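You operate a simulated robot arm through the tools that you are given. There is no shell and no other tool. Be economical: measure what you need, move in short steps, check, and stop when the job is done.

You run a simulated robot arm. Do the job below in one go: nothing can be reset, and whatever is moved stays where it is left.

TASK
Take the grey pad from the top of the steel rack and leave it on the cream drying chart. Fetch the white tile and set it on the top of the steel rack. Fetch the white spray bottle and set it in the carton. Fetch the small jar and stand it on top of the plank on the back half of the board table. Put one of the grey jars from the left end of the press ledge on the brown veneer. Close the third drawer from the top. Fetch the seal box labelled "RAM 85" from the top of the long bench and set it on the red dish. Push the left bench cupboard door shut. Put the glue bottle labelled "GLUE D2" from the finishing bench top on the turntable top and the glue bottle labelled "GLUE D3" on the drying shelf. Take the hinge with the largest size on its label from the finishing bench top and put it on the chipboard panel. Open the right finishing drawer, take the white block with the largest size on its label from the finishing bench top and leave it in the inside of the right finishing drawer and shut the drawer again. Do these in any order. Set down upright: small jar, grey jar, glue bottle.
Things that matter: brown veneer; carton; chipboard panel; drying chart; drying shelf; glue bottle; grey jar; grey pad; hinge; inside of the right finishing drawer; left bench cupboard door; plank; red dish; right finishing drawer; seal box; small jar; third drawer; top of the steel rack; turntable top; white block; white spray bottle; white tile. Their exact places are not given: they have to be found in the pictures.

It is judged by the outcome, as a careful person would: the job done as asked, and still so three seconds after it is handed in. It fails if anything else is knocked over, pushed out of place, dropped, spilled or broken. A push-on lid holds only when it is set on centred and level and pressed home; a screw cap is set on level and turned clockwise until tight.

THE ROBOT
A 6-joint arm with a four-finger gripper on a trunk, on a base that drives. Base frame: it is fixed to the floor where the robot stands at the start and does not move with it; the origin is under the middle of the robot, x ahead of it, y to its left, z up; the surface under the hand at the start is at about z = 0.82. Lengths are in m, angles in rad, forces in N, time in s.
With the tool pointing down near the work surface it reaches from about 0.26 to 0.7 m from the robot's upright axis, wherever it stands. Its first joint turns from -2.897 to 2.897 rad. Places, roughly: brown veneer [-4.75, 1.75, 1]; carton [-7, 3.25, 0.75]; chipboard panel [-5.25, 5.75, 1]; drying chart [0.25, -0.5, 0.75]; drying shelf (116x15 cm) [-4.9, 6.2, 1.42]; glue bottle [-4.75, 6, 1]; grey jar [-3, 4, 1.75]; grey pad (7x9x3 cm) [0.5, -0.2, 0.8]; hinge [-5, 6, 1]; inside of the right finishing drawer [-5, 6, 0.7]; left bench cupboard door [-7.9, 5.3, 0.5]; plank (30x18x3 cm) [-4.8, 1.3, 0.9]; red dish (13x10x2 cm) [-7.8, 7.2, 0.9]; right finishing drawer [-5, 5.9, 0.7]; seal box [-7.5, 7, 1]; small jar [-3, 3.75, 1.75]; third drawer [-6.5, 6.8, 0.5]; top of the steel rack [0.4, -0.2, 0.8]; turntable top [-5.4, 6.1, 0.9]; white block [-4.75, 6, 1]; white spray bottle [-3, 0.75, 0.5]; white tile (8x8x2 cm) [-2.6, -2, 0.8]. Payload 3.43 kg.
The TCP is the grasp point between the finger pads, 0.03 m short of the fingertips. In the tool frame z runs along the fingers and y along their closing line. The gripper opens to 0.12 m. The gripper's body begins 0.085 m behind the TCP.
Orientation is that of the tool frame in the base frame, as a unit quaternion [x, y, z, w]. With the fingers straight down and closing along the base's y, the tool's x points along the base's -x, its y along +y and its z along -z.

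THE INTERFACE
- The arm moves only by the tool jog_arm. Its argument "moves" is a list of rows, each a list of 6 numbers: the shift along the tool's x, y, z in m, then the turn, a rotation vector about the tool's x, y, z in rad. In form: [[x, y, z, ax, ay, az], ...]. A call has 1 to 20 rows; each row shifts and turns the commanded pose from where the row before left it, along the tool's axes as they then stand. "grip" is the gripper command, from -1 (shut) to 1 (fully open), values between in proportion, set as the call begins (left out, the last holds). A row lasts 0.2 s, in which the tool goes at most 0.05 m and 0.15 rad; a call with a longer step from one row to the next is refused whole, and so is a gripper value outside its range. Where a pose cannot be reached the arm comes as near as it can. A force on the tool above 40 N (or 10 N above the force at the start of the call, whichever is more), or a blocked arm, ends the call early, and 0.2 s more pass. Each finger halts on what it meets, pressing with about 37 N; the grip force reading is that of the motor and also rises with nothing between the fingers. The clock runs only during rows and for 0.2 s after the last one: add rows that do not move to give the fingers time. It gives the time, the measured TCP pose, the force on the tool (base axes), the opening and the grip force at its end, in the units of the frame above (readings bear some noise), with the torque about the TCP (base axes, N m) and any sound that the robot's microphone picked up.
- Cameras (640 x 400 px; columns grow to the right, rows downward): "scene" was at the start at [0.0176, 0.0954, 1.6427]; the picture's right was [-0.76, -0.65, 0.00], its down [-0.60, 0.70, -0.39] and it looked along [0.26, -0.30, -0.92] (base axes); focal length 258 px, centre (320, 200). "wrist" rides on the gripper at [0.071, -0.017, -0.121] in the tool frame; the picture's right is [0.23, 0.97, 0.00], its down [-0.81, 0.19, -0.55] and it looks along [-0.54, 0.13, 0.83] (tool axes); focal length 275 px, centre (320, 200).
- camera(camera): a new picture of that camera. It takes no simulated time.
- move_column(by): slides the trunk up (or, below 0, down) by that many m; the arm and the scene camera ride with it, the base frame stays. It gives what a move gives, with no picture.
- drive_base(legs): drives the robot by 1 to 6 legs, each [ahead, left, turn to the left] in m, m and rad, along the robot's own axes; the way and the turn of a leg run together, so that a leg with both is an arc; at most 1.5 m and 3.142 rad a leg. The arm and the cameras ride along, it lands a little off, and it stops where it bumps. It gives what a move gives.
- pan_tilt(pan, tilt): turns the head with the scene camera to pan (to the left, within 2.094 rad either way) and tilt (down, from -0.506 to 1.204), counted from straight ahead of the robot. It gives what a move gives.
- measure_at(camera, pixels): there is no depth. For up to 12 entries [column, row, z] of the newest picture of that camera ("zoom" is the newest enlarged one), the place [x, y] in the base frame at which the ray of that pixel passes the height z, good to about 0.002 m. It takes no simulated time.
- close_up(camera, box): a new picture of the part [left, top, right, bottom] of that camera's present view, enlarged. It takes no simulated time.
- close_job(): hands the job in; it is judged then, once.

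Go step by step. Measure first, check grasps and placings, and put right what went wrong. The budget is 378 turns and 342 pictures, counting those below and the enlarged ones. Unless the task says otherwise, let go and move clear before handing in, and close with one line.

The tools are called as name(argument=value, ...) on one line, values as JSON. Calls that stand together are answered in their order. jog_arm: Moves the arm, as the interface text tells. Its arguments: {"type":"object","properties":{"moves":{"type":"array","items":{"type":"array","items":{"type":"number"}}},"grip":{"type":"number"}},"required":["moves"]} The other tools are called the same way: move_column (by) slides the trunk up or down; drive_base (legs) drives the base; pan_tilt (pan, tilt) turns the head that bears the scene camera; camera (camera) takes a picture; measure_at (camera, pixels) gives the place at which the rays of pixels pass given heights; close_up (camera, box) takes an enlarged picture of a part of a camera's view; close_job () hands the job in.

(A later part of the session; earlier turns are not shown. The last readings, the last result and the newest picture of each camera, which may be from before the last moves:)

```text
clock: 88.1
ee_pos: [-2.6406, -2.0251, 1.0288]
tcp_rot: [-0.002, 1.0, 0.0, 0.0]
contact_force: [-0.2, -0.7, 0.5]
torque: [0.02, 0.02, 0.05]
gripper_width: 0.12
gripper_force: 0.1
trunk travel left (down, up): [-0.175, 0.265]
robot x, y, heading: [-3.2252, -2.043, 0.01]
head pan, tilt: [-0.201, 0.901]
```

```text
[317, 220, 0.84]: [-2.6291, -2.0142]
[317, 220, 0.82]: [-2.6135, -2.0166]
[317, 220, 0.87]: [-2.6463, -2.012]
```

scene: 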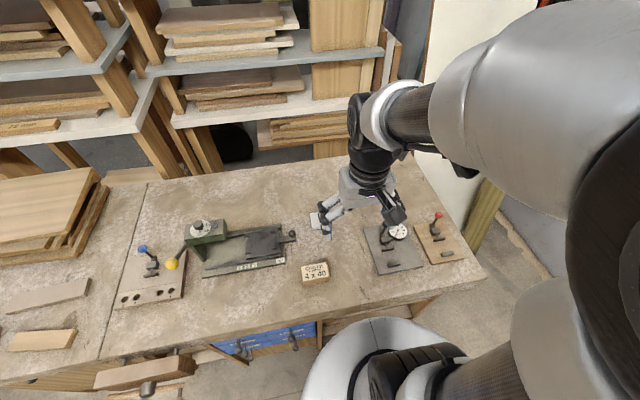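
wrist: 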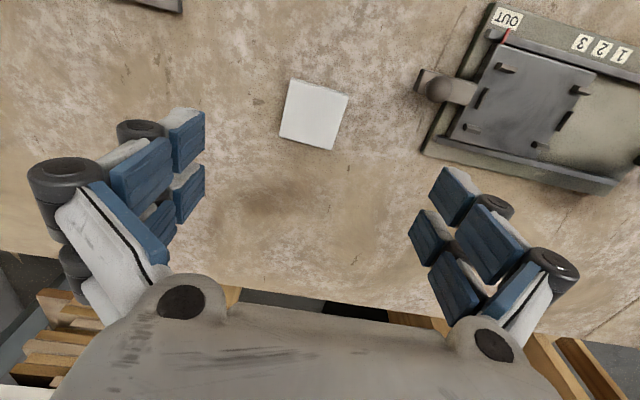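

Views suggest the tile top is a bit lower (~0.78–0.80). I'll shift over it, descend partway and re-measure.

jog_arm(moves=[[-0.036, -0.004, 0, 0, 0, 0], [0, 0, 0.04, 0, 0, 0], [0, 0, 0.04, 0, 0, 0], [0, 0, 0.03, 0, 0, 0], [0, 0, 0, 0, 0, 0]])

camera(camera="wrist")

```text
clock: 89.3
ee_pos: [-2.6039, -2.0297, 0.9191]
tcp_rot: [-0.002, 1.0, 0.0, 0.0]
contact_force: [-0.3, 0.5, 1.1]
torque: [0.0, 0.0, -0.02]
gripper_width: 0.1199
gripper_force: 0.1
trunk travel left (down, up): [-0.175, 0.265]
robot x, y, heading: [-3.2242, -2.0435, 0.004]
head pan, tilt: [-0.201, 0.901]
```

```text
305 pictures are left
```

wrist: 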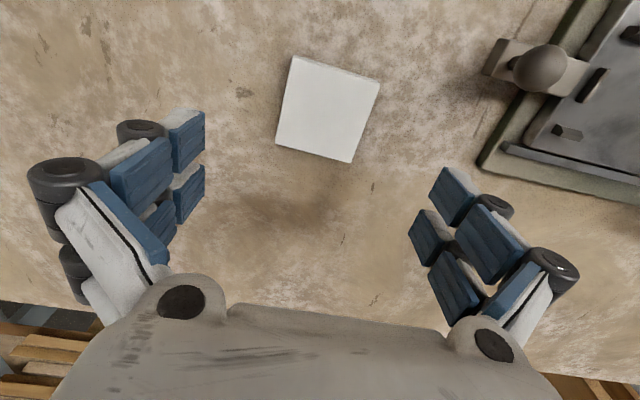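

measure_at(camera="wrist", pixels=[[292, 57, 0.8], [379, 81, 0.8], [352, 162, 0.8], [276, 143, 0.8], [292, 57, 0.78], [379, 81, 0.78], [352, 162, 0.78], [276, 143, 0.78]])

```text
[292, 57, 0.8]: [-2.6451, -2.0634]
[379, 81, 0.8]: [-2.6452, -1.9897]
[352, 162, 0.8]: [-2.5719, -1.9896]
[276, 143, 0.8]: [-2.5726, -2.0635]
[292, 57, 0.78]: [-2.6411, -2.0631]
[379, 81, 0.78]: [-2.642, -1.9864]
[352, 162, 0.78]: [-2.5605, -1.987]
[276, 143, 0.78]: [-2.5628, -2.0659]
```

At z 0.78 the tile measures 0.078 m — top ≈0.775. Descending and gripping.

jog_arm(moves=[[0, 0.003, 0.04, 0, 0, 0], [0, 0, 0.04, 0, 0, 0], [0, 0, 0.03, 0, 0, 0], [0, 0, 0.01, 0, 0, 0], [0, 0, 0.008, 0, 0, 0], [0, 0, 0, 0, 0, 0]])

jog_arm(moves=[[0, 0, 0, 0, 0, 0], [0, 0, 0, 0, 0, 0], [0, 0, 0, 0, 0, 0], [0, 0, 0, 0, 0, 0], [0, 0, 0, 0, 0, 0], [0, 0, 0, 0, 0, 0]], grip=-1)

jog_arm(moves=[[0, 0, -0.04, 0, 0, 0], [0, 0, -0.04, 0, 0, 0], [0, 0, -0.04, 0, 0, 0], [0, 0, -0.04, 0, 0, 0], [0, 0, 0, 0, 0, 0]])

camera(camera="wrist")

```text
clock: 90.3
ee_pos: [-2.6025, -2.0273, 0.8092]
tcp_rot: [-0.003, 1.0, 0.0, 0.003]
contact_force: [-14.0, 0.7, 25.6]
torque: [0.0, 0.36, 0.03]
gripper_width: 0.1203
gripper_force: 0.0
trunk travel left (down, up): [-0.175, 0.265]
robot x, y, heading: [-3.2275, -2.0421, 0.007]
head pan, tilt: [-0.201, 0.901]
stopped in row 5: the force on the tool passed its limit at 49 N (the readings are from after the stop); the commanded pose is now the measured one
```

```text
clock: 91.0
ee_pos: [-2.6, -2.0276, 0.8128]
tcp_rot: [-0.004, 1.0, 0.0, 0.006]
contact_force: [-13.1, 2.0, 44.7]
torque: [0.43, 1.23, 0.5]
gripper_width: 0.1129
gripper_force: 39.0
trunk travel left (down, up): [-0.175, 0.265]
robot x, y, heading: [-3.2229, -2.0418, 0.005]
head pan, tilt: [-0.201, 0.901]
stopped in row 3: the force on the tool passed its limit at 42 N (the readings are from after the stop); the commanded pose is now the measured one
```

```text
clock: 92.2
ee_pos: [-2.6006, -2.028, 0.9659]
tcp_rot: [-0.002, 1.0, 0.0, 0.002]
contact_force: [0.0, 0.1, -0.7]
torque: [-0.01, 0.02, -0.04]
gripper_width: 0.0694
gripper_force: 37.3
trunk travel left (down, up): [-0.175, 0.265]
robot x, y, heading: [-3.2272, -2.0432, 0.007]
head pan, tilt: [-0.201, 0.901]
```

```text
304 pictures are left
```

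wrist: 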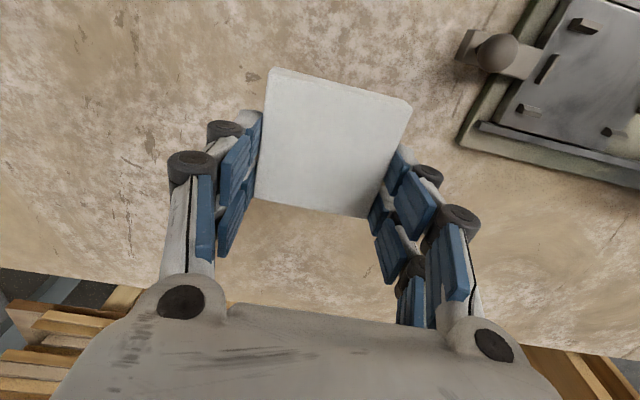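

Tile held (0.069 m). I'll tuck the arm up and drive back to the rack.

jog_arm(moves=[[0, 0, -0.045, 0, 0, 0], [0, 0, -0.045, 0, 0, 0], [0.03, 0, -0.035, 0, 0, 0], [0.03, 0, -0.035, 0, 0, 0], [0.04, 0, -0.02, 0, 0, 0], [0.045, 0, -0.015, 0, 0, 0], [0.045, 0, -0.015, 0, 0, 0], [0.045, 0, -0.015, 0, 0, 0], [0.045, 0, 0, 0, 0, 0]])

drive_base(legs=[[-0.4, 0, 0], [0, 0.9, 0], [0, 0.87, -0.007], [1.5, 0, 0], [1.45, 0, 0]])

camera(camera="wrist")

```text
clock: 94.2
ee_pos: [-2.8827, -2.0276, 1.19]
tcp_rot: [-0.003, 1.0, -0.001, 0.005]
contact_force: [-0.1, -0.1, -0.1]
torque: [-0.01, -0.03, 0.0]
gripper_width: 0.0695
gripper_force: 37.1
trunk travel left (down, up): [-0.175, 0.265]
robot x, y, heading: [-3.2256, -2.0436, 0.006]
head pan, tilt: [-0.201, 0.901]
```

```text
clock: 119.1
ee_pos: [-0.3202, -0.2771, 1.1898]
tcp_rot: [0.004, 1.0, 0.0, 0.003]
contact_force: [-0.1, 0.4, -0.4]
torque: [0.01, -0.02, 0.04]
gripper_width: 0.0696
gripper_force: 37.2
trunk travel left (down, up): [-0.175, 0.265]
robot x, y, heading: [-0.6672, -0.2852, -0.011]
head pan, tilt: [-0.201, 0.901]
```

```text
303 pictures are left
```

wrist: 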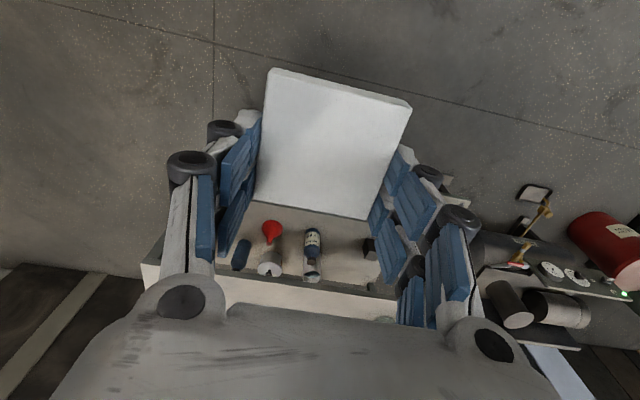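

drive_base(legs=[[0.3, 0.23, 0.01], [0.35, 0, 0]])

camera(camera="wrist")

```text
clock: 123.4
ee_pos: [0.3399, -0.0413, 1.1891]
tcp_rot: [0.0, 1.0, 0.0, 0.002]
contact_force: [0.1, 0.6, -0.4]
torque: [-0.01, 0.03, -0.02]
gripper_width: 0.0695
gripper_force: 36.7
trunk travel left (down, up): [-0.175, 0.265]
robot x, y, heading: [-0.0078, -0.0547, 0.004]
head pan, tilt: [-0.201, 0.901]
```

```text
302 pictures are left
```

wrist: 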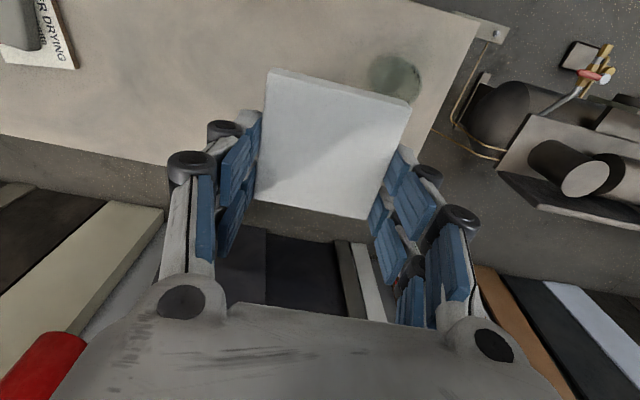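

jog_arm(moves=[[-0.028, -0.038, 0, 0, 0, 0], [-0.028, -0.038, 0, 0, 0, 0], [-0.028, -0.038, 0, 0, 0, 0], [-0.028, -0.038, 0, 0, 0, 0], [0, 0, 0.045, 0, 0, 0], [0, 0, 0.045, 0, 0, 0], [0, 0, 0.045, 0, 0, 0], [0, 0, 0.045, 0, 0, 0], [0, 0, 0.045, 0, 0, 0], [0, 0, 0.045, 0, 0, 0], [0, 0, 0.04, 0, 0, 0], [0, 0, 0, 0, 0, 0]])

camera(camera="wrist")

```text
clock: 126.0
ee_pos: [0.4525, -0.1938, 0.8806]
tcp_rot: [-0.001, 1.0, 0.0, 0.002]
contact_force: [0.7, -0.9, -0.7]
torque: [0.0, -0.02, -0.01]
gripper_width: 0.0692
gripper_force: 37.6
trunk travel left (down, up): [-0.175, 0.265]
robot x, y, heading: [-0.0081, -0.0565, 0.005]
head pan, tilt: [-0.201, 0.901]
```

```text
301 pictures are left
```

wrist: 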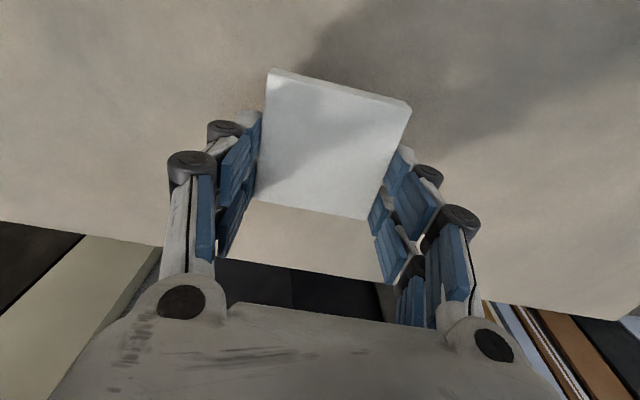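

jog_arm(moves=[[0, 0, 0.015, 0, 0, 0], [0, 0, 0.006, 0, 0, 0], [0, 0, 0.004, 0, 0, 0], [0, 0, 0.003, 0, 0, 0], [0, 0, 0, 0, 0, 0]])

```text
clock: 127.2
ee_pos: [0.4524, -0.1947, 0.8512]
tcp_rot: [-0.001, 1.0, 0.001, 0.002]
contact_force: [0.6, -0.7, -0.6]
torque: [0.0, -0.02, 0.01]
gripper_width: 0.0694
gripper_force: 36.9
trunk travel left (down, up): [-0.175, 0.265]
robot x, y, heading: [-0.0056, -0.0561, 0.003]
head pan, tilt: [-0.201, 0.901]
```

jog_arm(moves=[[0, 0, 0.003, 0, 0, 0], [0, 0, 0, 0, 0, 0]])

```text
clock: 127.8
ee_pos: [0.4518, -0.1949, 0.8482]
tcp_rot: [-0.001, 1.0, 0.0, 0.003]
contact_force: [0.7, 0.3, -1.6]
torque: [-0.01, -0.01, -0.01]
gripper_width: 0.0692
gripper_force: 36.8
trunk travel left (down, up): [-0.175, 0.265]
robot x, y, heading: [-0.0064, -0.0556, 0.002]
head pan, tilt: [-0.201, 0.901]
```

jog_arm(moves=[[0, 0, 0.002, 0, 0, 0], [0, 0, 0.002, 0, 0, 0], [0, 0, 0, 0, 0, 0]])

```text
clock: 128.6
ee_pos: [0.4531, -0.1952, 0.8473]
tcp_rot: [-0.001, 1.0, -0.001, 0.004]
contact_force: [-2.1, 0.5, 26.8]
torque: [0.09, 0.11, -0.03]
gripper_width: 0.0695
gripper_force: 37.3
trunk travel left (down, up): [-0.175, 0.265]
robot x, y, heading: [-0.0084, -0.0559, -0.002]
head pan, tilt: [-0.201, 0.901]
```

Contact at TCP 0.847. Release and rise, then check.

jog_arm(moves=[[0, 0, -0.002, 0, 0, 0], [0, 0, 0, 0, 0, 0], [0, 0, 0, 0, 0, 0], [0, 0, 0, 0, 0, 0], [0, 0, 0, 0, 0, 0], [0, 0, 0, 0, 0, 0], [0, 0, -0.03, 0, 0, 0], [0, 0, -0.05, 0, 0, 0], [0, 0, -0.05, 0, 0, 0], [0, 0, -0.05, 0, 0, 0], [0, 0, -0.05, 0, 0, 0], [0.02, 0.04, -0.02, 0, 0, 0], [0.03, 0.03, -0.02, 0, 0, 0], [0.03, 0.03, -0.02, 0, 0, 0], [0.03, 0.03, -0.02, 0, 0, 0], [0, 0, 0, 0, 0, 0]], grip=1)

camera(camera="wrist")

```text
clock: 132.0
ee_pos: [0.3402, -0.0665, 1.1559]
tcp_rot: [-0.002, 1.0, 0.0, 0.003]
contact_force: [0.0, 0.7, -0.4]
torque: [-0.01, 0.04, 0.04]
gripper_width: 0.1199
gripper_force: 0.1
trunk travel left (down, up): [-0.175, 0.265]
robot x, y, heading: [-0.0048, -0.0577, -0.0]
head pan, tilt: [-0.201, 0.901]
```

```text
300 pictures are left
```

wrist: 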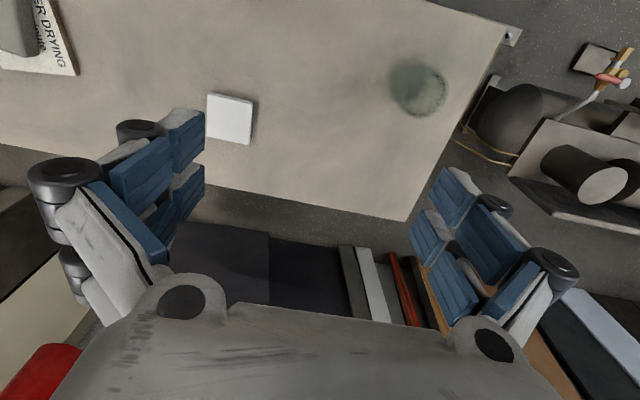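

Tile placed (wrist (230,118)). Now drive back down the aisle to look at the spray bottle.

drive_base(legs=[[-0.6, -0.23, 0], [0, 0, 3.14], [1.5, 0, 0], [1.45, 0, 0]])

pan_tilt(pan=-1.6, tilt=0.6)

camera(camera="scene")

pan_tilt(pan=-2.09, tilt=0.5)

camera(camera="scene")

```text
clock: 156.8
ee_pos: [-3.9123, -0.2999, 1.1562]
tcp_rot: [1.0, 0.005, -0.002, 0.001]
contact_force: [-0.9, 0.4, -0.1]
torque: [0.04, 0.03, -0.02]
gripper_width: 0.1199
gripper_force: 0.0
trunk travel left (down, up): [-0.175, 0.265]
robot x, y, heading: [-3.5636, -0.3076, -3.131]
head pan, tilt: [-0.201, 0.901]
```

```text
clock: 158.4
ee_pos: [-3.9122, -0.2999, 1.1576]
tcp_rot: [1.0, 0.005, -0.003, 0.0]
contact_force: [0.7, 0.3, 0.8]
torque: [0.0, -0.01, 0.0]
gripper_width: 0.1198
gripper_force: 0.0
trunk travel left (down, up): [-0.175, 0.265]
robot x, y, heading: [-3.5689, -0.3088, -3.132]
head pan, tilt: [-1.6, 0.6]
```

```text
299 pictures are left
```

scene: 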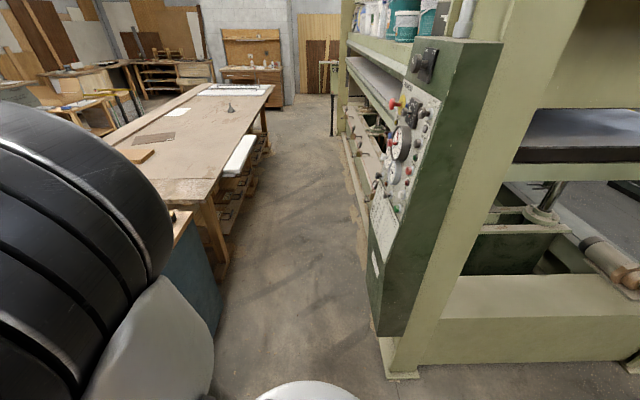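

```text
clock: 159.3
ee_pos: [-3.9125, -0.3001, 1.1566]
tcp_rot: [1.0, 0.004, -0.003, 0.0]
contact_force: [-0.3, 0.0, -0.3]
torque: [-0.01, -0.01, -0.03]
gripper_width: 0.1199
gripper_force: 0.0
trunk travel left (down, up): [-0.175, 0.265]
robot x, y, heading: [-3.5688, -0.3102, -3.133]
head pan, tilt: [-2.089, 0.499]
```

```text
298 pictures are left
```

scene: 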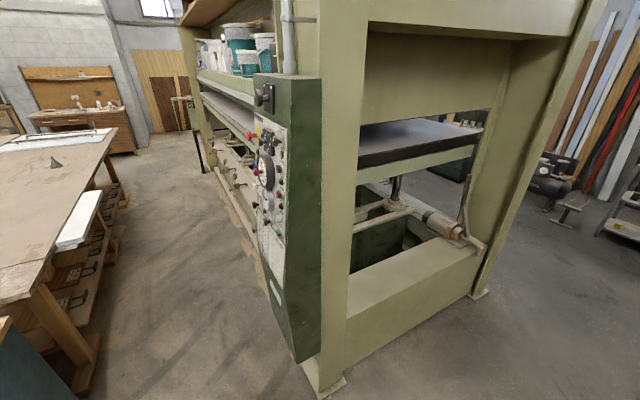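

measure_at(camera="scene", pixels=[[330, 395, 0], [300, 350, 0.1], [90, 260, 0.8], [120, 130, 0.85], [75, 225, 0.85], [100, 190, 0.7], [235, 200, 0], [80, 385, 0]])

pan_tilt(pan=-1.3, tilt=0.6)

close_up(camera="scene", box=[320, 0, 640, 200])

```text
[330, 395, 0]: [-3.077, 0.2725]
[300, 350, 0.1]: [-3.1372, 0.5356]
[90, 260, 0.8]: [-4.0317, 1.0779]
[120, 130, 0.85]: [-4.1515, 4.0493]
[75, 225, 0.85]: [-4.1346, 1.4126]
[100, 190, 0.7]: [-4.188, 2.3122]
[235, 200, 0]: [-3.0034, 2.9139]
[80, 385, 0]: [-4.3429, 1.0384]
```

```text
clock: 160.4
ee_pos: [-3.9117, -0.3002, 1.1577]
tcp_rot: [1.0, 0.004, -0.003, 0.0]
contact_force: [0.2, -0.4, 0.6]
torque: [-0.03, 0.04, 0.0]
gripper_width: 0.1202
gripper_force: 0.1
trunk travel left (down, up): [-0.175, 0.265]
robot x, y, heading: [-3.5643, -0.3046, -3.132]
head pan, tilt: [-1.3, 0.6]
```

```text
2.00 times, centred on (480, 100) of scene
```

zoom: 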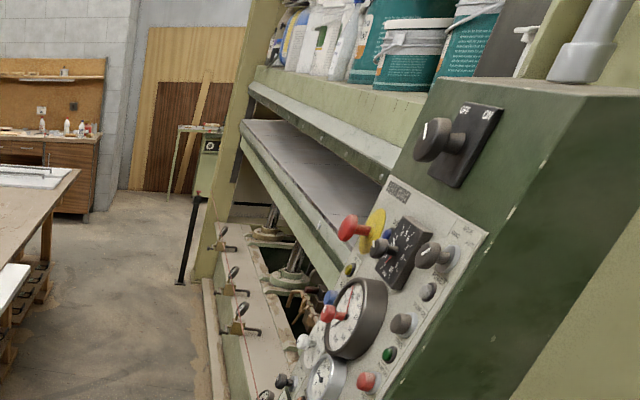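

The bottle likely stands on the press's lower ledge past the control panel. I'll turn to +y and move up the aisle.

drive_base(legs=[[0.03, 0, 0], [0, 0, -1.57], [0.8, 0, 0]])

pan_tilt(pan=-1.0, tilt=0.8)

camera(camera="scene")

pan_tilt(pan=1.0, tilt=0.8)

camera(camera="scene")

camera(camera="wrist")

```text
clock: 169.0
ee_pos: [-3.5818, 0.838, 1.1563]
tcp_rot: [-0.706, 0.708, 0.002, 0.002]
contact_force: [1.0, 0.5, 0.7]
torque: [-0.01, -0.04, 0.02]
gripper_width: 0.1202
gripper_force: 0.0
trunk travel left (down, up): [-0.175, 0.265]
robot x, y, heading: [-3.5942, 0.4904, 1.568]
head pan, tilt: [-1.3, 0.6]
```

```text
clock: 169.8
ee_pos: [-3.5822, 0.8368, 1.1569]
tcp_rot: [-0.706, 0.708, 0.002, 0.001]
contact_force: [-0.3, -0.7, 0.6]
torque: [0.03, -0.02, 0.01]
gripper_width: 0.1201
gripper_force: 0.1
trunk travel left (down, up): [-0.175, 0.265]
robot x, y, heading: [-3.5929, 0.4902, 1.568]
head pan, tilt: [-1.0, 0.799]
```

```text
296 pictures are left
```

scene: 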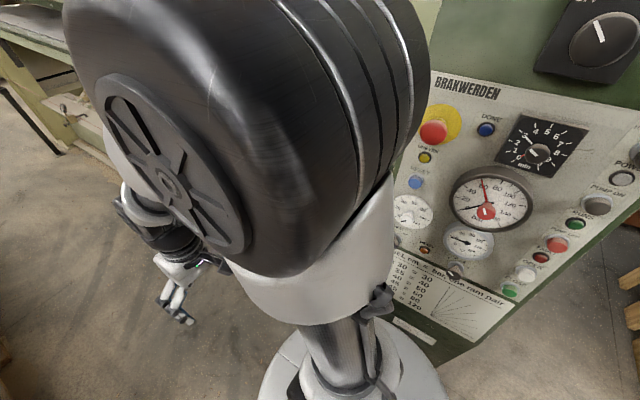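

```text
clock: 171.7
ee_pos: [-3.5828, 0.8364, 1.1557]
tcp_rot: [-0.706, 0.708, 0.001, 0.002]
contact_force: [-0.7, 0.2, -0.4]
torque: [0.01, -0.01, -0.02]
gripper_width: 0.1199
gripper_force: 0.1
trunk travel left (down, up): [-0.175, 0.265]
robot x, y, heading: [-3.5953, 0.4905, 1.565]
head pan, tilt: [1.0, 0.799]
```

```text
295 pictures are left
```

scene: 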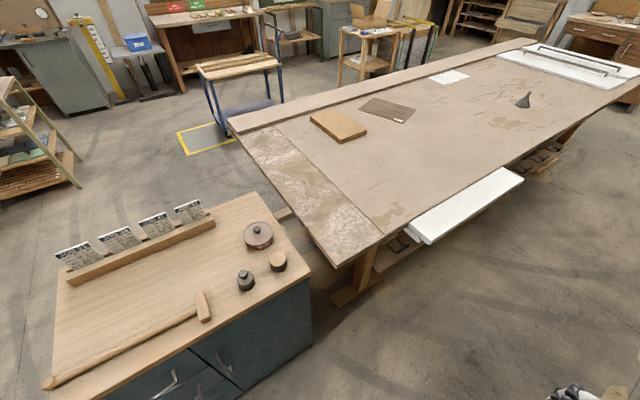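

```text
294 pictures are left
```

wrist: 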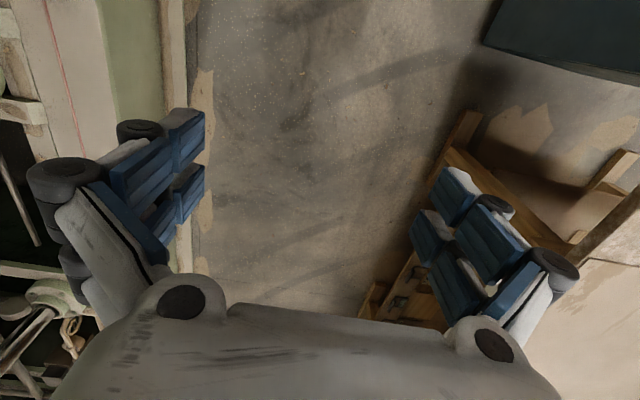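

I see plank at scene (338,126) and brown veneer at (388,109) on the board table. Continue up the aisle to look back at the lower ledge.

drive_base(legs=[[0.9, 0, 0.0]])

pan_tilt(pan=-2.0, tilt=0.8)

camera(camera="scene")

pan_tilt(pan=-0.7, tilt=0.1)

camera(camera="scene")

```text
clock: 176.4
ee_pos: [-3.5725, 1.732, 1.1578]
tcp_rot: [-0.703, 0.711, 0.002, 0.002]
contact_force: [-0.2, 0.6, 0.6]
torque: [-0.03, 0.02, -0.02]
gripper_width: 0.12
gripper_force: 0.0
trunk travel left (down, up): [-0.175, 0.265]
robot x, y, heading: [-3.5897, 1.3886, 1.56]
head pan, tilt: [1.0, 0.799]
```

```text
clock: 179.1
ee_pos: [-3.5727, 1.7328, 1.1565]
tcp_rot: [-0.703, 0.711, 0.002, 0.001]
contact_force: [0.8, 0.0, -0.5]
torque: [-0.02, 0.0, 0.02]
gripper_width: 0.1198
gripper_force: 0.0
trunk travel left (down, up): [-0.175, 0.265]
robot x, y, heading: [-3.5878, 1.3857, 1.557]
head pan, tilt: [-2.0, 0.799]
```

```text
293 pictures are left
```

scene: 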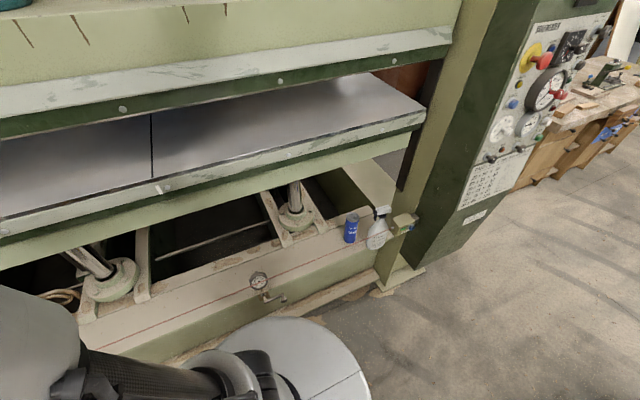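

```text
clock: 180.5
ee_pos: [-3.5727, 1.7323, 1.158]
tcp_rot: [-0.703, 0.711, 0.002, 0.002]
contact_force: [0.1, 1.1, 0.4]
torque: [-0.02, -0.02, -0.01]
gripper_width: 0.1198
gripper_force: 0.0
trunk travel left (down, up): [-0.175, 0.265]
robot x, y, heading: [-3.5864, 1.3859, 1.556]
head pan, tilt: [-0.7, 0.099]
```

```text
292 pictures are left
```

scene: 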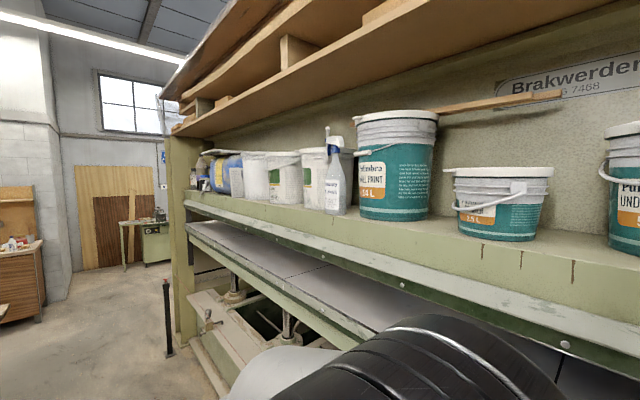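

The spray bottle is on the lower ledge at scene (378,230) beside a blue can. Closer look.

pan_tilt(pan=-2.0, tilt=0.8)

close_up(camera="scene", box=[300, 150, 460, 300])

camera(camera="scene")

measure_at(camera="scene", pixels=[[376, 247, 0.4], [376, 247, 0.45], [376, 247, 0.5], [380, 285, 0], [428, 268, 0], [350, 240, 0.45], [425, 125, 0.9], [425, 112, 0.95]])

```text
clock: 182.0
ee_pos: [-3.5725, 1.7325, 1.1558]
tcp_rot: [-0.703, 0.711, 0.002, 0.002]
contact_force: [0.3, 0.0, -1.1]
torque: [0.01, -0.01, 0.03]
gripper_width: 0.1198
gripper_force: 0.1
trunk travel left (down, up): [-0.175, 0.265]
robot x, y, heading: [-3.5874, 1.3841, 1.564]
head pan, tilt: [-2.0, 0.799]
```

```text
2.67 times, centred on (380, 225) of scene
```

zoom: 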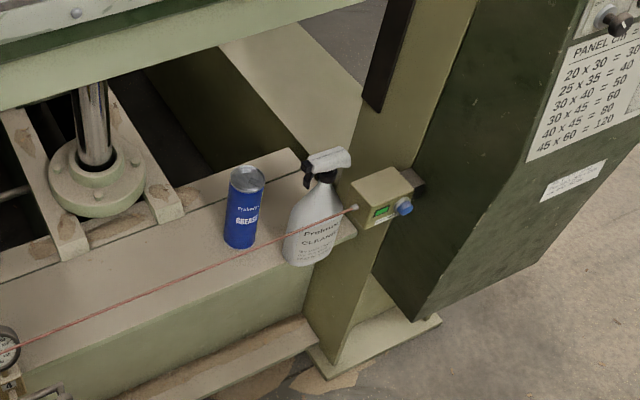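

```text
290 pictures are left
```

scene: 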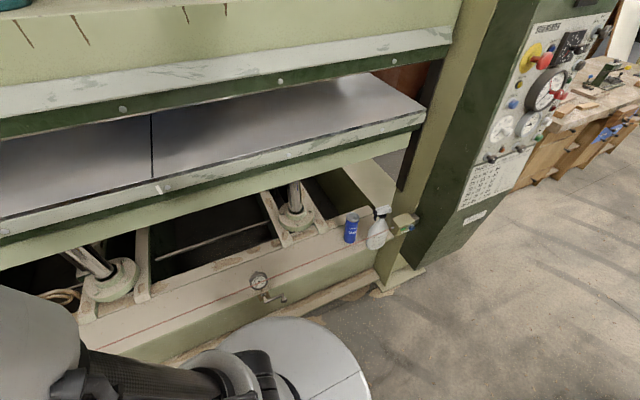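

```text
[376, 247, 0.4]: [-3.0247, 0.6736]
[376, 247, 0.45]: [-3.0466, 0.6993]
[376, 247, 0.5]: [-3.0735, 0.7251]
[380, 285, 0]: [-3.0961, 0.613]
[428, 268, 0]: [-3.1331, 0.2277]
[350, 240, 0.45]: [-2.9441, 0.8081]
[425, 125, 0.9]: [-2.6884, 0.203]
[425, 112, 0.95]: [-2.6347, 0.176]
```

drive_base(legs=[[-0.55, 0.08, 0], [0, 0, -1.56]])

pan_tilt(pan=0.4, tilt=0.9)

camera(camera="scene")

camera(camera="wrist")

```text
clock: 189.0
ee_pos: [-3.3274, 0.8256, 1.1569]
tcp_rot: [0.004, 1.0, 0.0, 0.002]
contact_force: [0.4, 0.0, -0.3]
torque: [-0.01, -0.03, 0.0]
gripper_width: 0.1198
gripper_force: 0.0
trunk travel left (down, up): [-0.175, 0.265]
robot x, y, heading: [-3.676, 0.8375, -0.002]
head pan, tilt: [-2.0, 0.799]
```

```text
clock: 191.2
ee_pos: [-3.3279, 0.8263, 1.157]
tcp_rot: [0.004, 1.0, 0.0, 0.003]
contact_force: [0.4, 0.9, 0.2]
torque: [-0.02, -0.02, -0.02]
gripper_width: 0.1198
gripper_force: 0.1
trunk travel left (down, up): [-0.175, 0.265]
robot x, y, heading: [-3.6778, 0.8383, -0.007]
head pan, tilt: [0.4, 0.901]
```

```text
289 pictures are left
```

scene: 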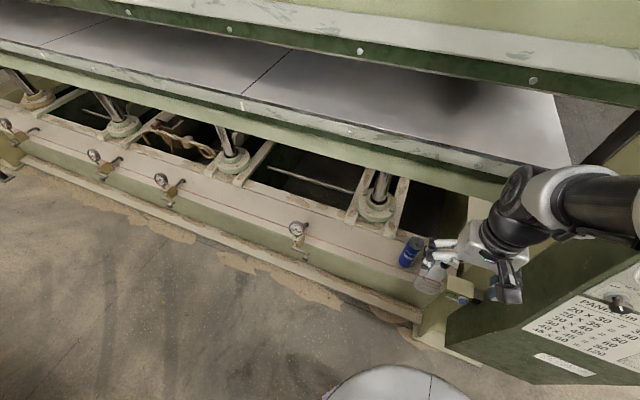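

```text
288 pictures are left
```

wrist: 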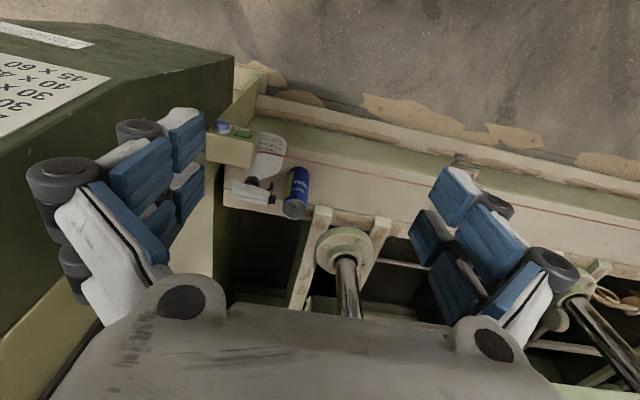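

close_up(camera="wrist", box=[190, 80, 390, 260])

measure_at(camera="wrist", pixels=[[270, 150, 0.52], [270, 140, 0.51], [253, 190, 0.72], [253, 190, 0.76], [233, 188, 0.72], [276, 195, 0.72], [298, 172, 0.51], [296, 212, 0.51], [296, 205, 0.65], [253, 163, 0.62]])

measure_at(camera="scene", pixels=[[425, 290, 0.51], [407, 265, 0.51], [415, 241, 0.65], [241, 95, 0.9], [241, 95, 1.0], [300, 250, 0.51], [160, 205, 0.51]])

```text
2.22 times, centred on (290, 170) of wrist
```

zoom: 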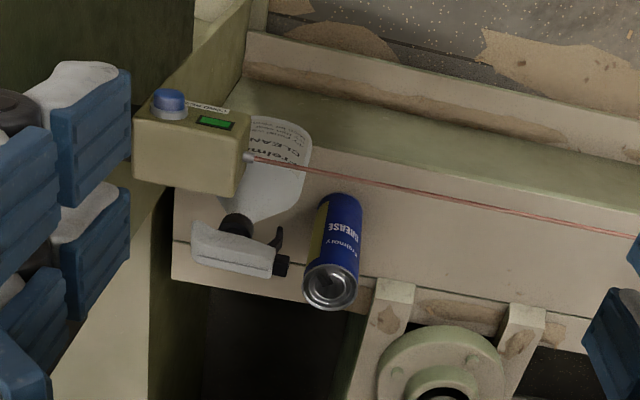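

```text
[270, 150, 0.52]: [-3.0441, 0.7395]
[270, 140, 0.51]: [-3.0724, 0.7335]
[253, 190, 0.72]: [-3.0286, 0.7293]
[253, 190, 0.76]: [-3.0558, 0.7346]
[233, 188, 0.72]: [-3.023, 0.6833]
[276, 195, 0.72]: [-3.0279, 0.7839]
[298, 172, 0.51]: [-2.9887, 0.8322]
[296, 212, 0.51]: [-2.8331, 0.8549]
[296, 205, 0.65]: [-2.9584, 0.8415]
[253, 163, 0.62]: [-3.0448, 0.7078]
```

```text
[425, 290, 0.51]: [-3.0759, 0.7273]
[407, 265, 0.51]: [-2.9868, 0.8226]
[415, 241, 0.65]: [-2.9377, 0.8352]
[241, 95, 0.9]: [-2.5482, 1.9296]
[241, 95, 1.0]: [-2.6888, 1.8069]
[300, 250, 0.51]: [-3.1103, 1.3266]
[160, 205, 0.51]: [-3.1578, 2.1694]
```

The bottle's head lies along y near (-3.03,0.73), so I'd grip it with fingers closing along x. Rotate the tool 90° and move nearer for a closer measurement.

jog_arm(moves=[[0, 0, 0, 0, 0, 0.143], [0, 0, 0, 0, 0, 0.143], [0, 0, 0, 0, 0, 0.143], [0, 0, 0, 0, 0, 0.143], [0, 0, 0, 0, 0, 0.143], [0, 0, 0, 0, 0, 0.143], [0, 0, 0, 0, 0, 0.143], [0, 0, 0, 0, 0, 0.143], [0, 0, 0, 0, 0, 0.143], [0, 0, 0, 0, 0, 0.143], [0, 0, 0, 0, 0, 0.143], [0, 0, 0.04, 0, 0, 0], [0, 0, 0.04, 0, 0, 0], [0, 0, 0.04, 0, 0, 0], [0, 0, 0.04, 0, 0, 0], [0, 0, 0, 0, 0, 0]])

camera(camera="wrist")

camera(camera="scene")

```text
clock: 194.6
ee_pos: [-3.3289, 0.8248, 0.998]
tcp_rot: [0.71, 0.704, 0.002, 0.002]
contact_force: [0.1, 0.6, -0.5]
torque: [0.01, -0.03, 0.0]
gripper_width: 0.12
gripper_force: 0.0
trunk travel left (down, up): [-0.175, 0.265]
robot x, y, heading: [-3.6776, 0.8379, -0.006]
head pan, tilt: [0.4, 0.901]
```

```text
286 pictures are left
```

wrist: 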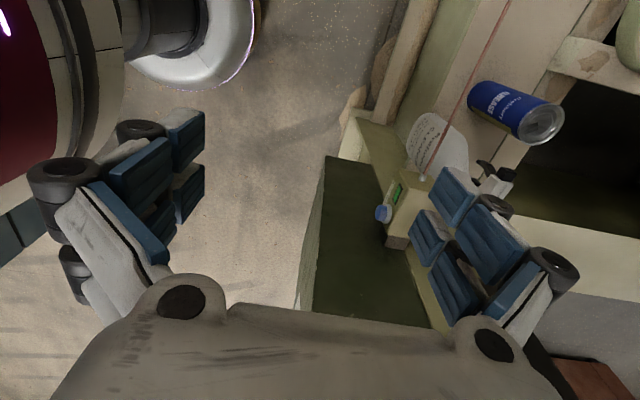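

```text
285 pictures are left
```

scene: 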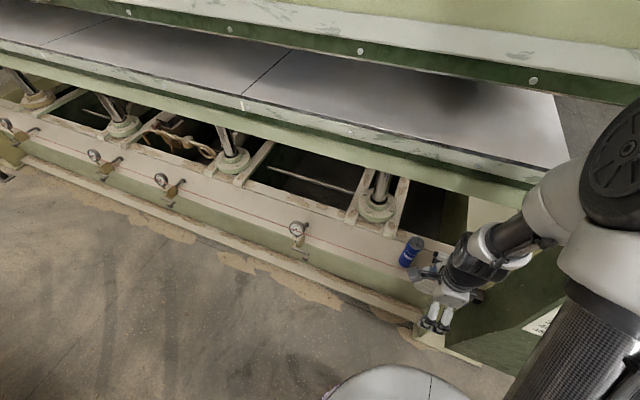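

jog_arm(moves=[[0, 0.04, 0.01, 0, 0, 0], [0, 0.04, 0.01, 0, 0, 0], [0, 0.04, 0.01, 0, 0, 0], [0, 0.04, 0.01, 0, 0, 0], [0, 0, 0, 0, 0, 0]])

camera(camera="wrist")

camera(camera="scene")

```text
clock: 195.8
ee_pos: [-3.1657, 0.8244, 0.959]
tcp_rot: [0.711, 0.704, 0.002, 0.002]
contact_force: [0.1, 0.2, -0.1]
torque: [0.02, -0.02, -0.01]
gripper_width: 0.12
gripper_force: 0.0
trunk travel left (down, up): [-0.175, 0.265]
robot x, y, heading: [-3.6767, 0.8397, -0.009]
head pan, tilt: [0.4, 0.901]
```

```text
284 pictures are left
```

wrist: 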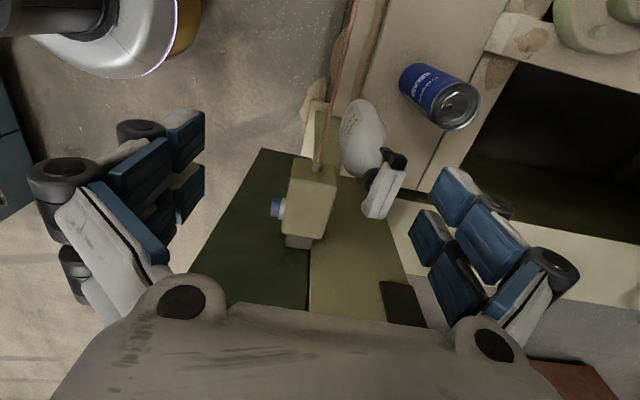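

```text
283 pictures are left
```

scene: 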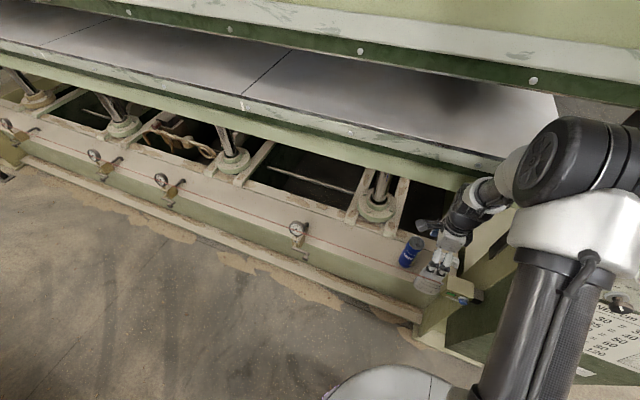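

close_up(camera="wrist", box=[300, 80, 500, 240])

measure_at(camera="wrist", pixels=[[383, 192, 0.68], [383, 192, 0.72], [383, 192, 0.76], [363, 150, 0.55], [315, 168, 0.62], [440, 125, 0.65], [455, 105, 0.65]])

```text
2.50 times, centred on (400, 160) of wrist
```

zoom: 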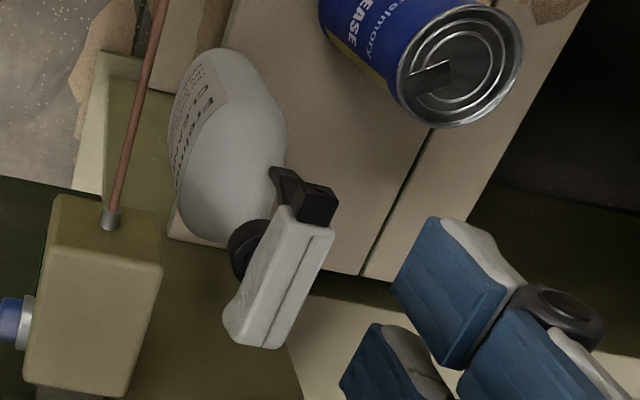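

```text
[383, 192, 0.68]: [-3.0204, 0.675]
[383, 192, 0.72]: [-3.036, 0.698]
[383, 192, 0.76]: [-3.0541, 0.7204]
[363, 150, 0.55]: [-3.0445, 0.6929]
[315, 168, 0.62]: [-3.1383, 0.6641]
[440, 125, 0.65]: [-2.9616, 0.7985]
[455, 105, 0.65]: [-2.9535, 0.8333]
```

measure_at(camera="wrist", pixels=[[396, 172, 0.79], [376, 213, 0.79], [385, 192, 0.79], [385, 192, 0.8], [376, 190, 0.79], [393, 195, 0.79]])

```text
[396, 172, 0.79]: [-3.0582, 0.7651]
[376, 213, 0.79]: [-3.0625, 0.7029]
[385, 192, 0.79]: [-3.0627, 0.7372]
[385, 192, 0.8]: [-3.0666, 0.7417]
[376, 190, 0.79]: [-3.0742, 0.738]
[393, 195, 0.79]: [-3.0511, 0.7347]
```

Head is centred at about (-3.063,0.735), z≈0.79, aligned with y. Move above it and check.

jog_arm(moves=[[-0.031, 0.035, 0, 0, 0, 0], [-0.031, 0.035, 0, 0, 0, 0], [-0.029, 0.033, 0, 0, 0, 0], [0, 0, 0.04, 0, 0, 0], [0, 0, 0, 0, 0, 0]])

camera(camera="wrist")

camera(camera="scene")

```text
clock: 197.2
ee_pos: [-3.0881, 0.7395, 0.9383]
tcp_rot: [0.708, 0.706, 0.009, 0.013]
contact_force: [0.1, 0.0, 0.3]
torque: [0.01, 0.01, 0.0]
gripper_width: 0.12
gripper_force: 0.1
trunk travel left (down, up): [-0.175, 0.265]
robot x, y, heading: [-3.6799, 0.8375, -0.007]
head pan, tilt: [0.4, 0.901]
stopped in row 5: the arm was blocked; the commanded pose is now the measured one
```

```text
281 pictures are left
```

wrist: 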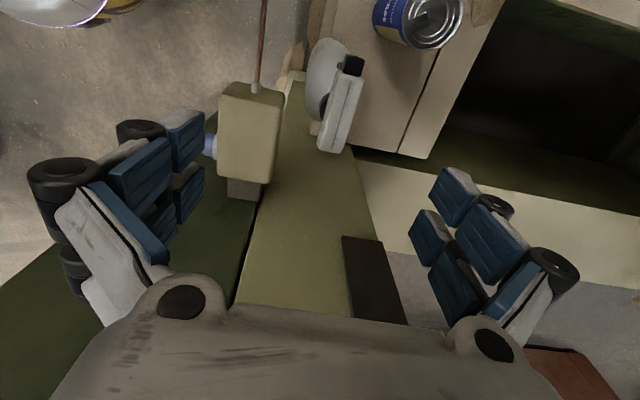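

```text
280 pictures are left
```

scene: 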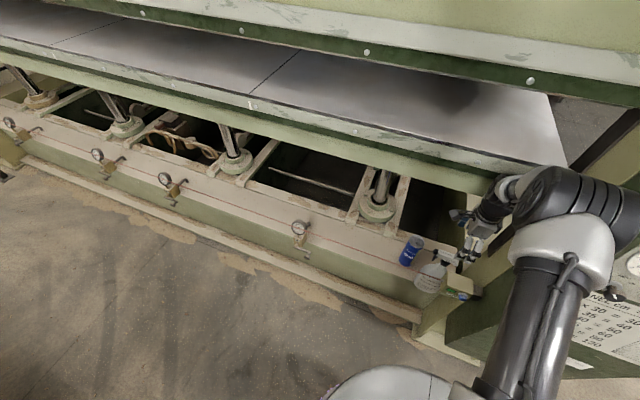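

The arm was blocked by the platen edge. I'll back off, turn the closing line to y and pitch the tool so the wrist leans away from the platen.

jog_arm(moves=[[0, -0.045, 0, 0, 0, 0], [0, -0.045, 0, 0, 0, 0], [0, -0.045, 0, 0, 0, 0], [0, 0, 0, 0, 0, -0.143], [0, 0, 0, 0, 0, -0.143], [0, 0, 0, 0, 0, -0.143], [0, 0, 0, 0, 0, -0.143], [0, 0, 0, 0, 0, -0.143], [0, 0, 0, 0, 0, -0.143], [0, 0, 0, 0, 0, -0.143], [0, 0, 0, 0, 0, -0.143], [0, 0, 0, 0, 0, -0.143], [0, 0, 0, 0, 0, -0.143], [0, 0, 0, 0, 0, -0.143], [0, 0, 0, 0, -0.12, 0], [0, 0, 0, 0, -0.12, 0], [0, 0, 0, 0, -0.12, 0], [0, 0, 0, 0, -0.12, 0], [0, 0, 0, 0, -0.12, 0]])

camera(camera="wrist")

camera(camera="scene")

```text
clock: 201.2
ee_pos: [-3.1997, 0.7379, 0.9207]
tcp_rot: [0.004, 0.954, 0.0, 0.299]
contact_force: [-0.8, 0.2, 0.0]
torque: [0.03, 0.0, 0.0]
gripper_width: 0.1204
gripper_force: 0.0
out of reach, approached as far as the arm can: row 16, 17
trunk travel left (down, up): [-0.175, 0.265]
robot x, y, heading: [-3.6744, 0.84, -0.008]
head pan, tilt: [0.4, 0.901]
```

```text
279 pictures are left
```

wrist: 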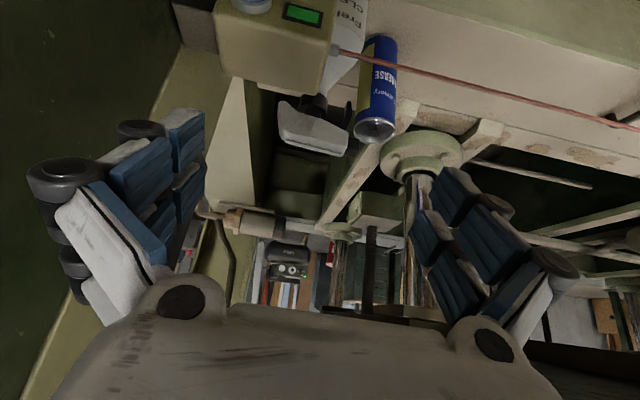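

```text
278 pictures are left
```

scene: 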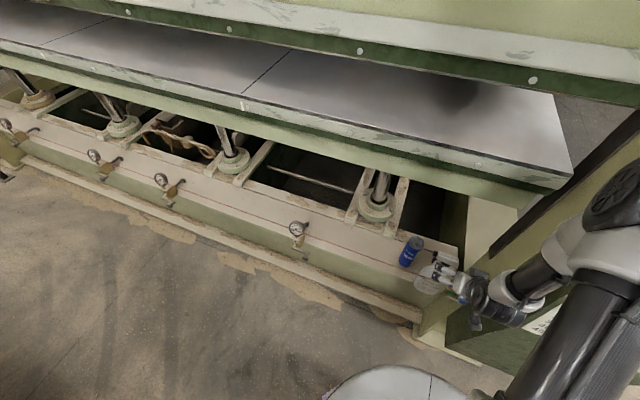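

close_up(camera="wrist", box=[200, 0, 440, 180])

measure_at(camera="wrist", pixels=[[313, 128, 0.79], [313, 128, 0.77], [313, 128, 0.75], [282, 118, 0.77], [347, 138, 0.77], [320, 90, 0.77], [332, 50, 0.75]])

```text
2.22 times, centred on (320, 90) of wrist
```

zoom: 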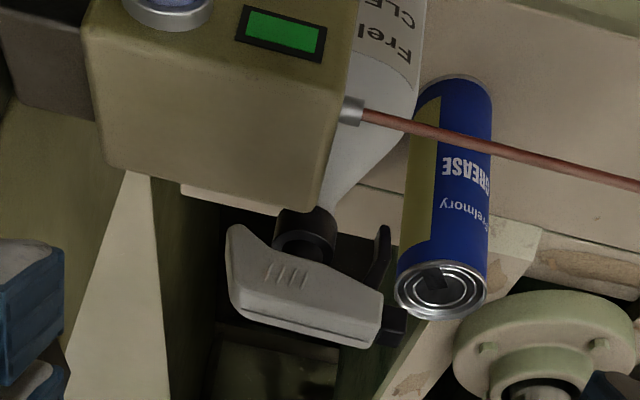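

```text
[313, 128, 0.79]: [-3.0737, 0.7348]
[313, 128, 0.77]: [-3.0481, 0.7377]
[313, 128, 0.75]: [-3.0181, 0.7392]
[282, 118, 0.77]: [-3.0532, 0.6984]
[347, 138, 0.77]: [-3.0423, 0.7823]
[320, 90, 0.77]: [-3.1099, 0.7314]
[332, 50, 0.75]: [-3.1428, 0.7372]
```

Box/wire sits at about x -3.165, z 0.76; the pitched gripper passes above it. Approach along the tool axis to the bottle head.

jog_arm(moves=[[-0.019, 0.002, 0.021, 0, 0, 0], [-0.019, 0.002, 0.02, 0, 0, 0], [0, 0, 0.035, 0, 0, 0], [0, 0, 0.035, 0, 0, 0], [0, 0, 0.03, 0, 0, 0], [0, 0, 0, 0, 0, 0]])

camera(camera="wrist")

camera(camera="scene")

```text
clock: 202.6
ee_pos: [-3.0876, 0.7409, 0.8262]
tcp_rot: [0.003, 0.955, -0.002, 0.298]
contact_force: [-0.4, -0.9, 0.1]
torque: [-0.01, 0.0, 0.0]
gripper_width: 0.1199
gripper_force: 0.0
trunk travel left (down, up): [-0.175, 0.265]
robot x, y, heading: [-3.6773, 0.8368, -0.008]
head pan, tilt: [0.4, 0.901]
```

```text
276 pictures are left
```

wrist: 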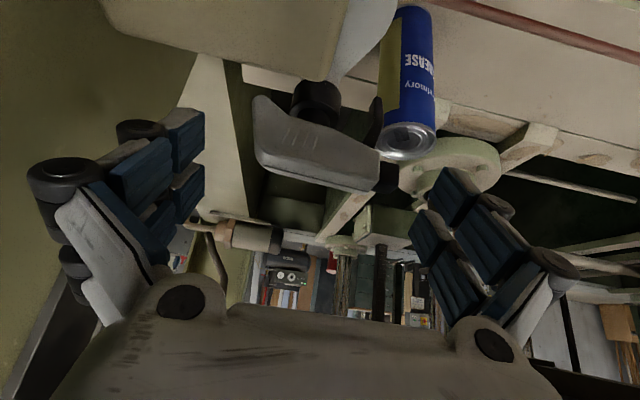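

```text
275 pictures are left
```

scene: 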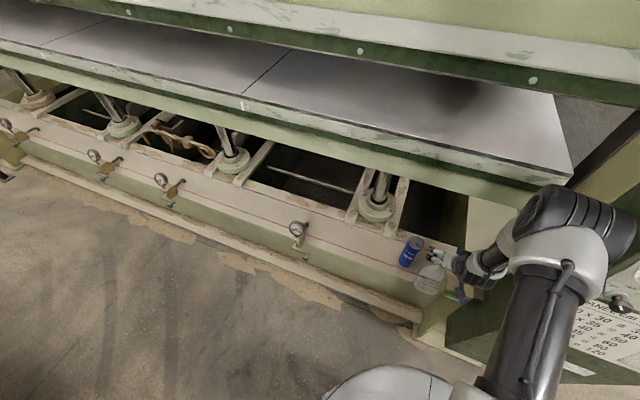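

jog_arm(moves=[[0, 0, 0.03, 0, 0, 0], [0, 0, 0.025, 0, 0, 0], [0, 0, 0, 0, 0, 0]])

camera(camera="wrist")

```text
clock: 203.4
ee_pos: [-3.0563, 0.7403, 0.7798]
tcp_rot: [0.003, 0.955, 0.0, 0.298]
contact_force: [-0.1, 0.0, -0.4]
torque: [0.0, 0.03, 0.01]
gripper_width: 0.1203
gripper_force: 0.0
trunk travel left (down, up): [-0.175, 0.265]
robot x, y, heading: [-3.6752, 0.837, -0.013]
head pan, tilt: [0.4, 0.901]
```

```text
274 pictures are left
```

wrist: 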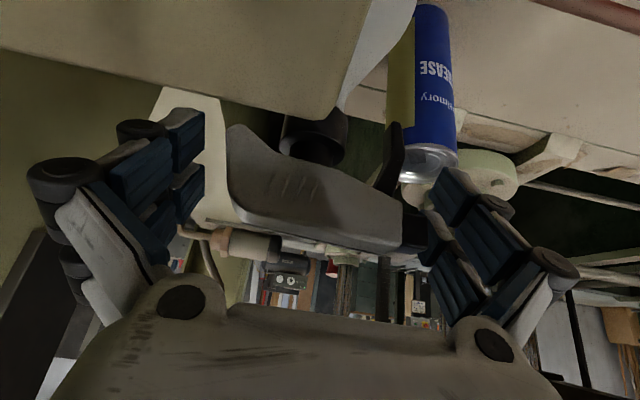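

The head is between the fingers. Close.

jog_arm(moves=[[0, 0, 0.004, 0, 0, 0], [0, 0, 0, 0, 0, 0], [0, 0, 0, 0, 0, 0], [0, 0, 0, 0, 0, 0], [0, 0, 0, 0, 0, 0], [0, 0, 0, 0, 0, 0]], grip=-1)

camera(camera="wrist")

```text
clock: 204.8
ee_pos: [-3.054, 0.7406, 0.778]
tcp_rot: [0.002, 0.954, -0.002, 0.299]
contact_force: [0.0, -3.6, 6.2]
torque: [-1.4, 0.32, 0.01]
gripper_width: 0.0955
gripper_force: 37.1
trunk travel left (down, up): [-0.175, 0.265]
robot x, y, heading: [-3.671, 0.8429, -0.011]
head pan, tilt: [0.4, 0.901]
```

```text
273 pictures are left
```

wrist: 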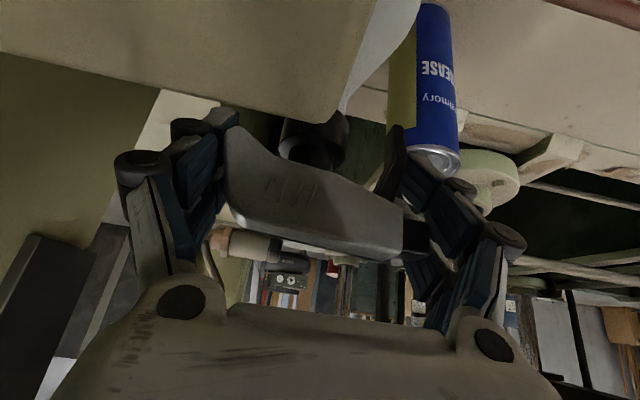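

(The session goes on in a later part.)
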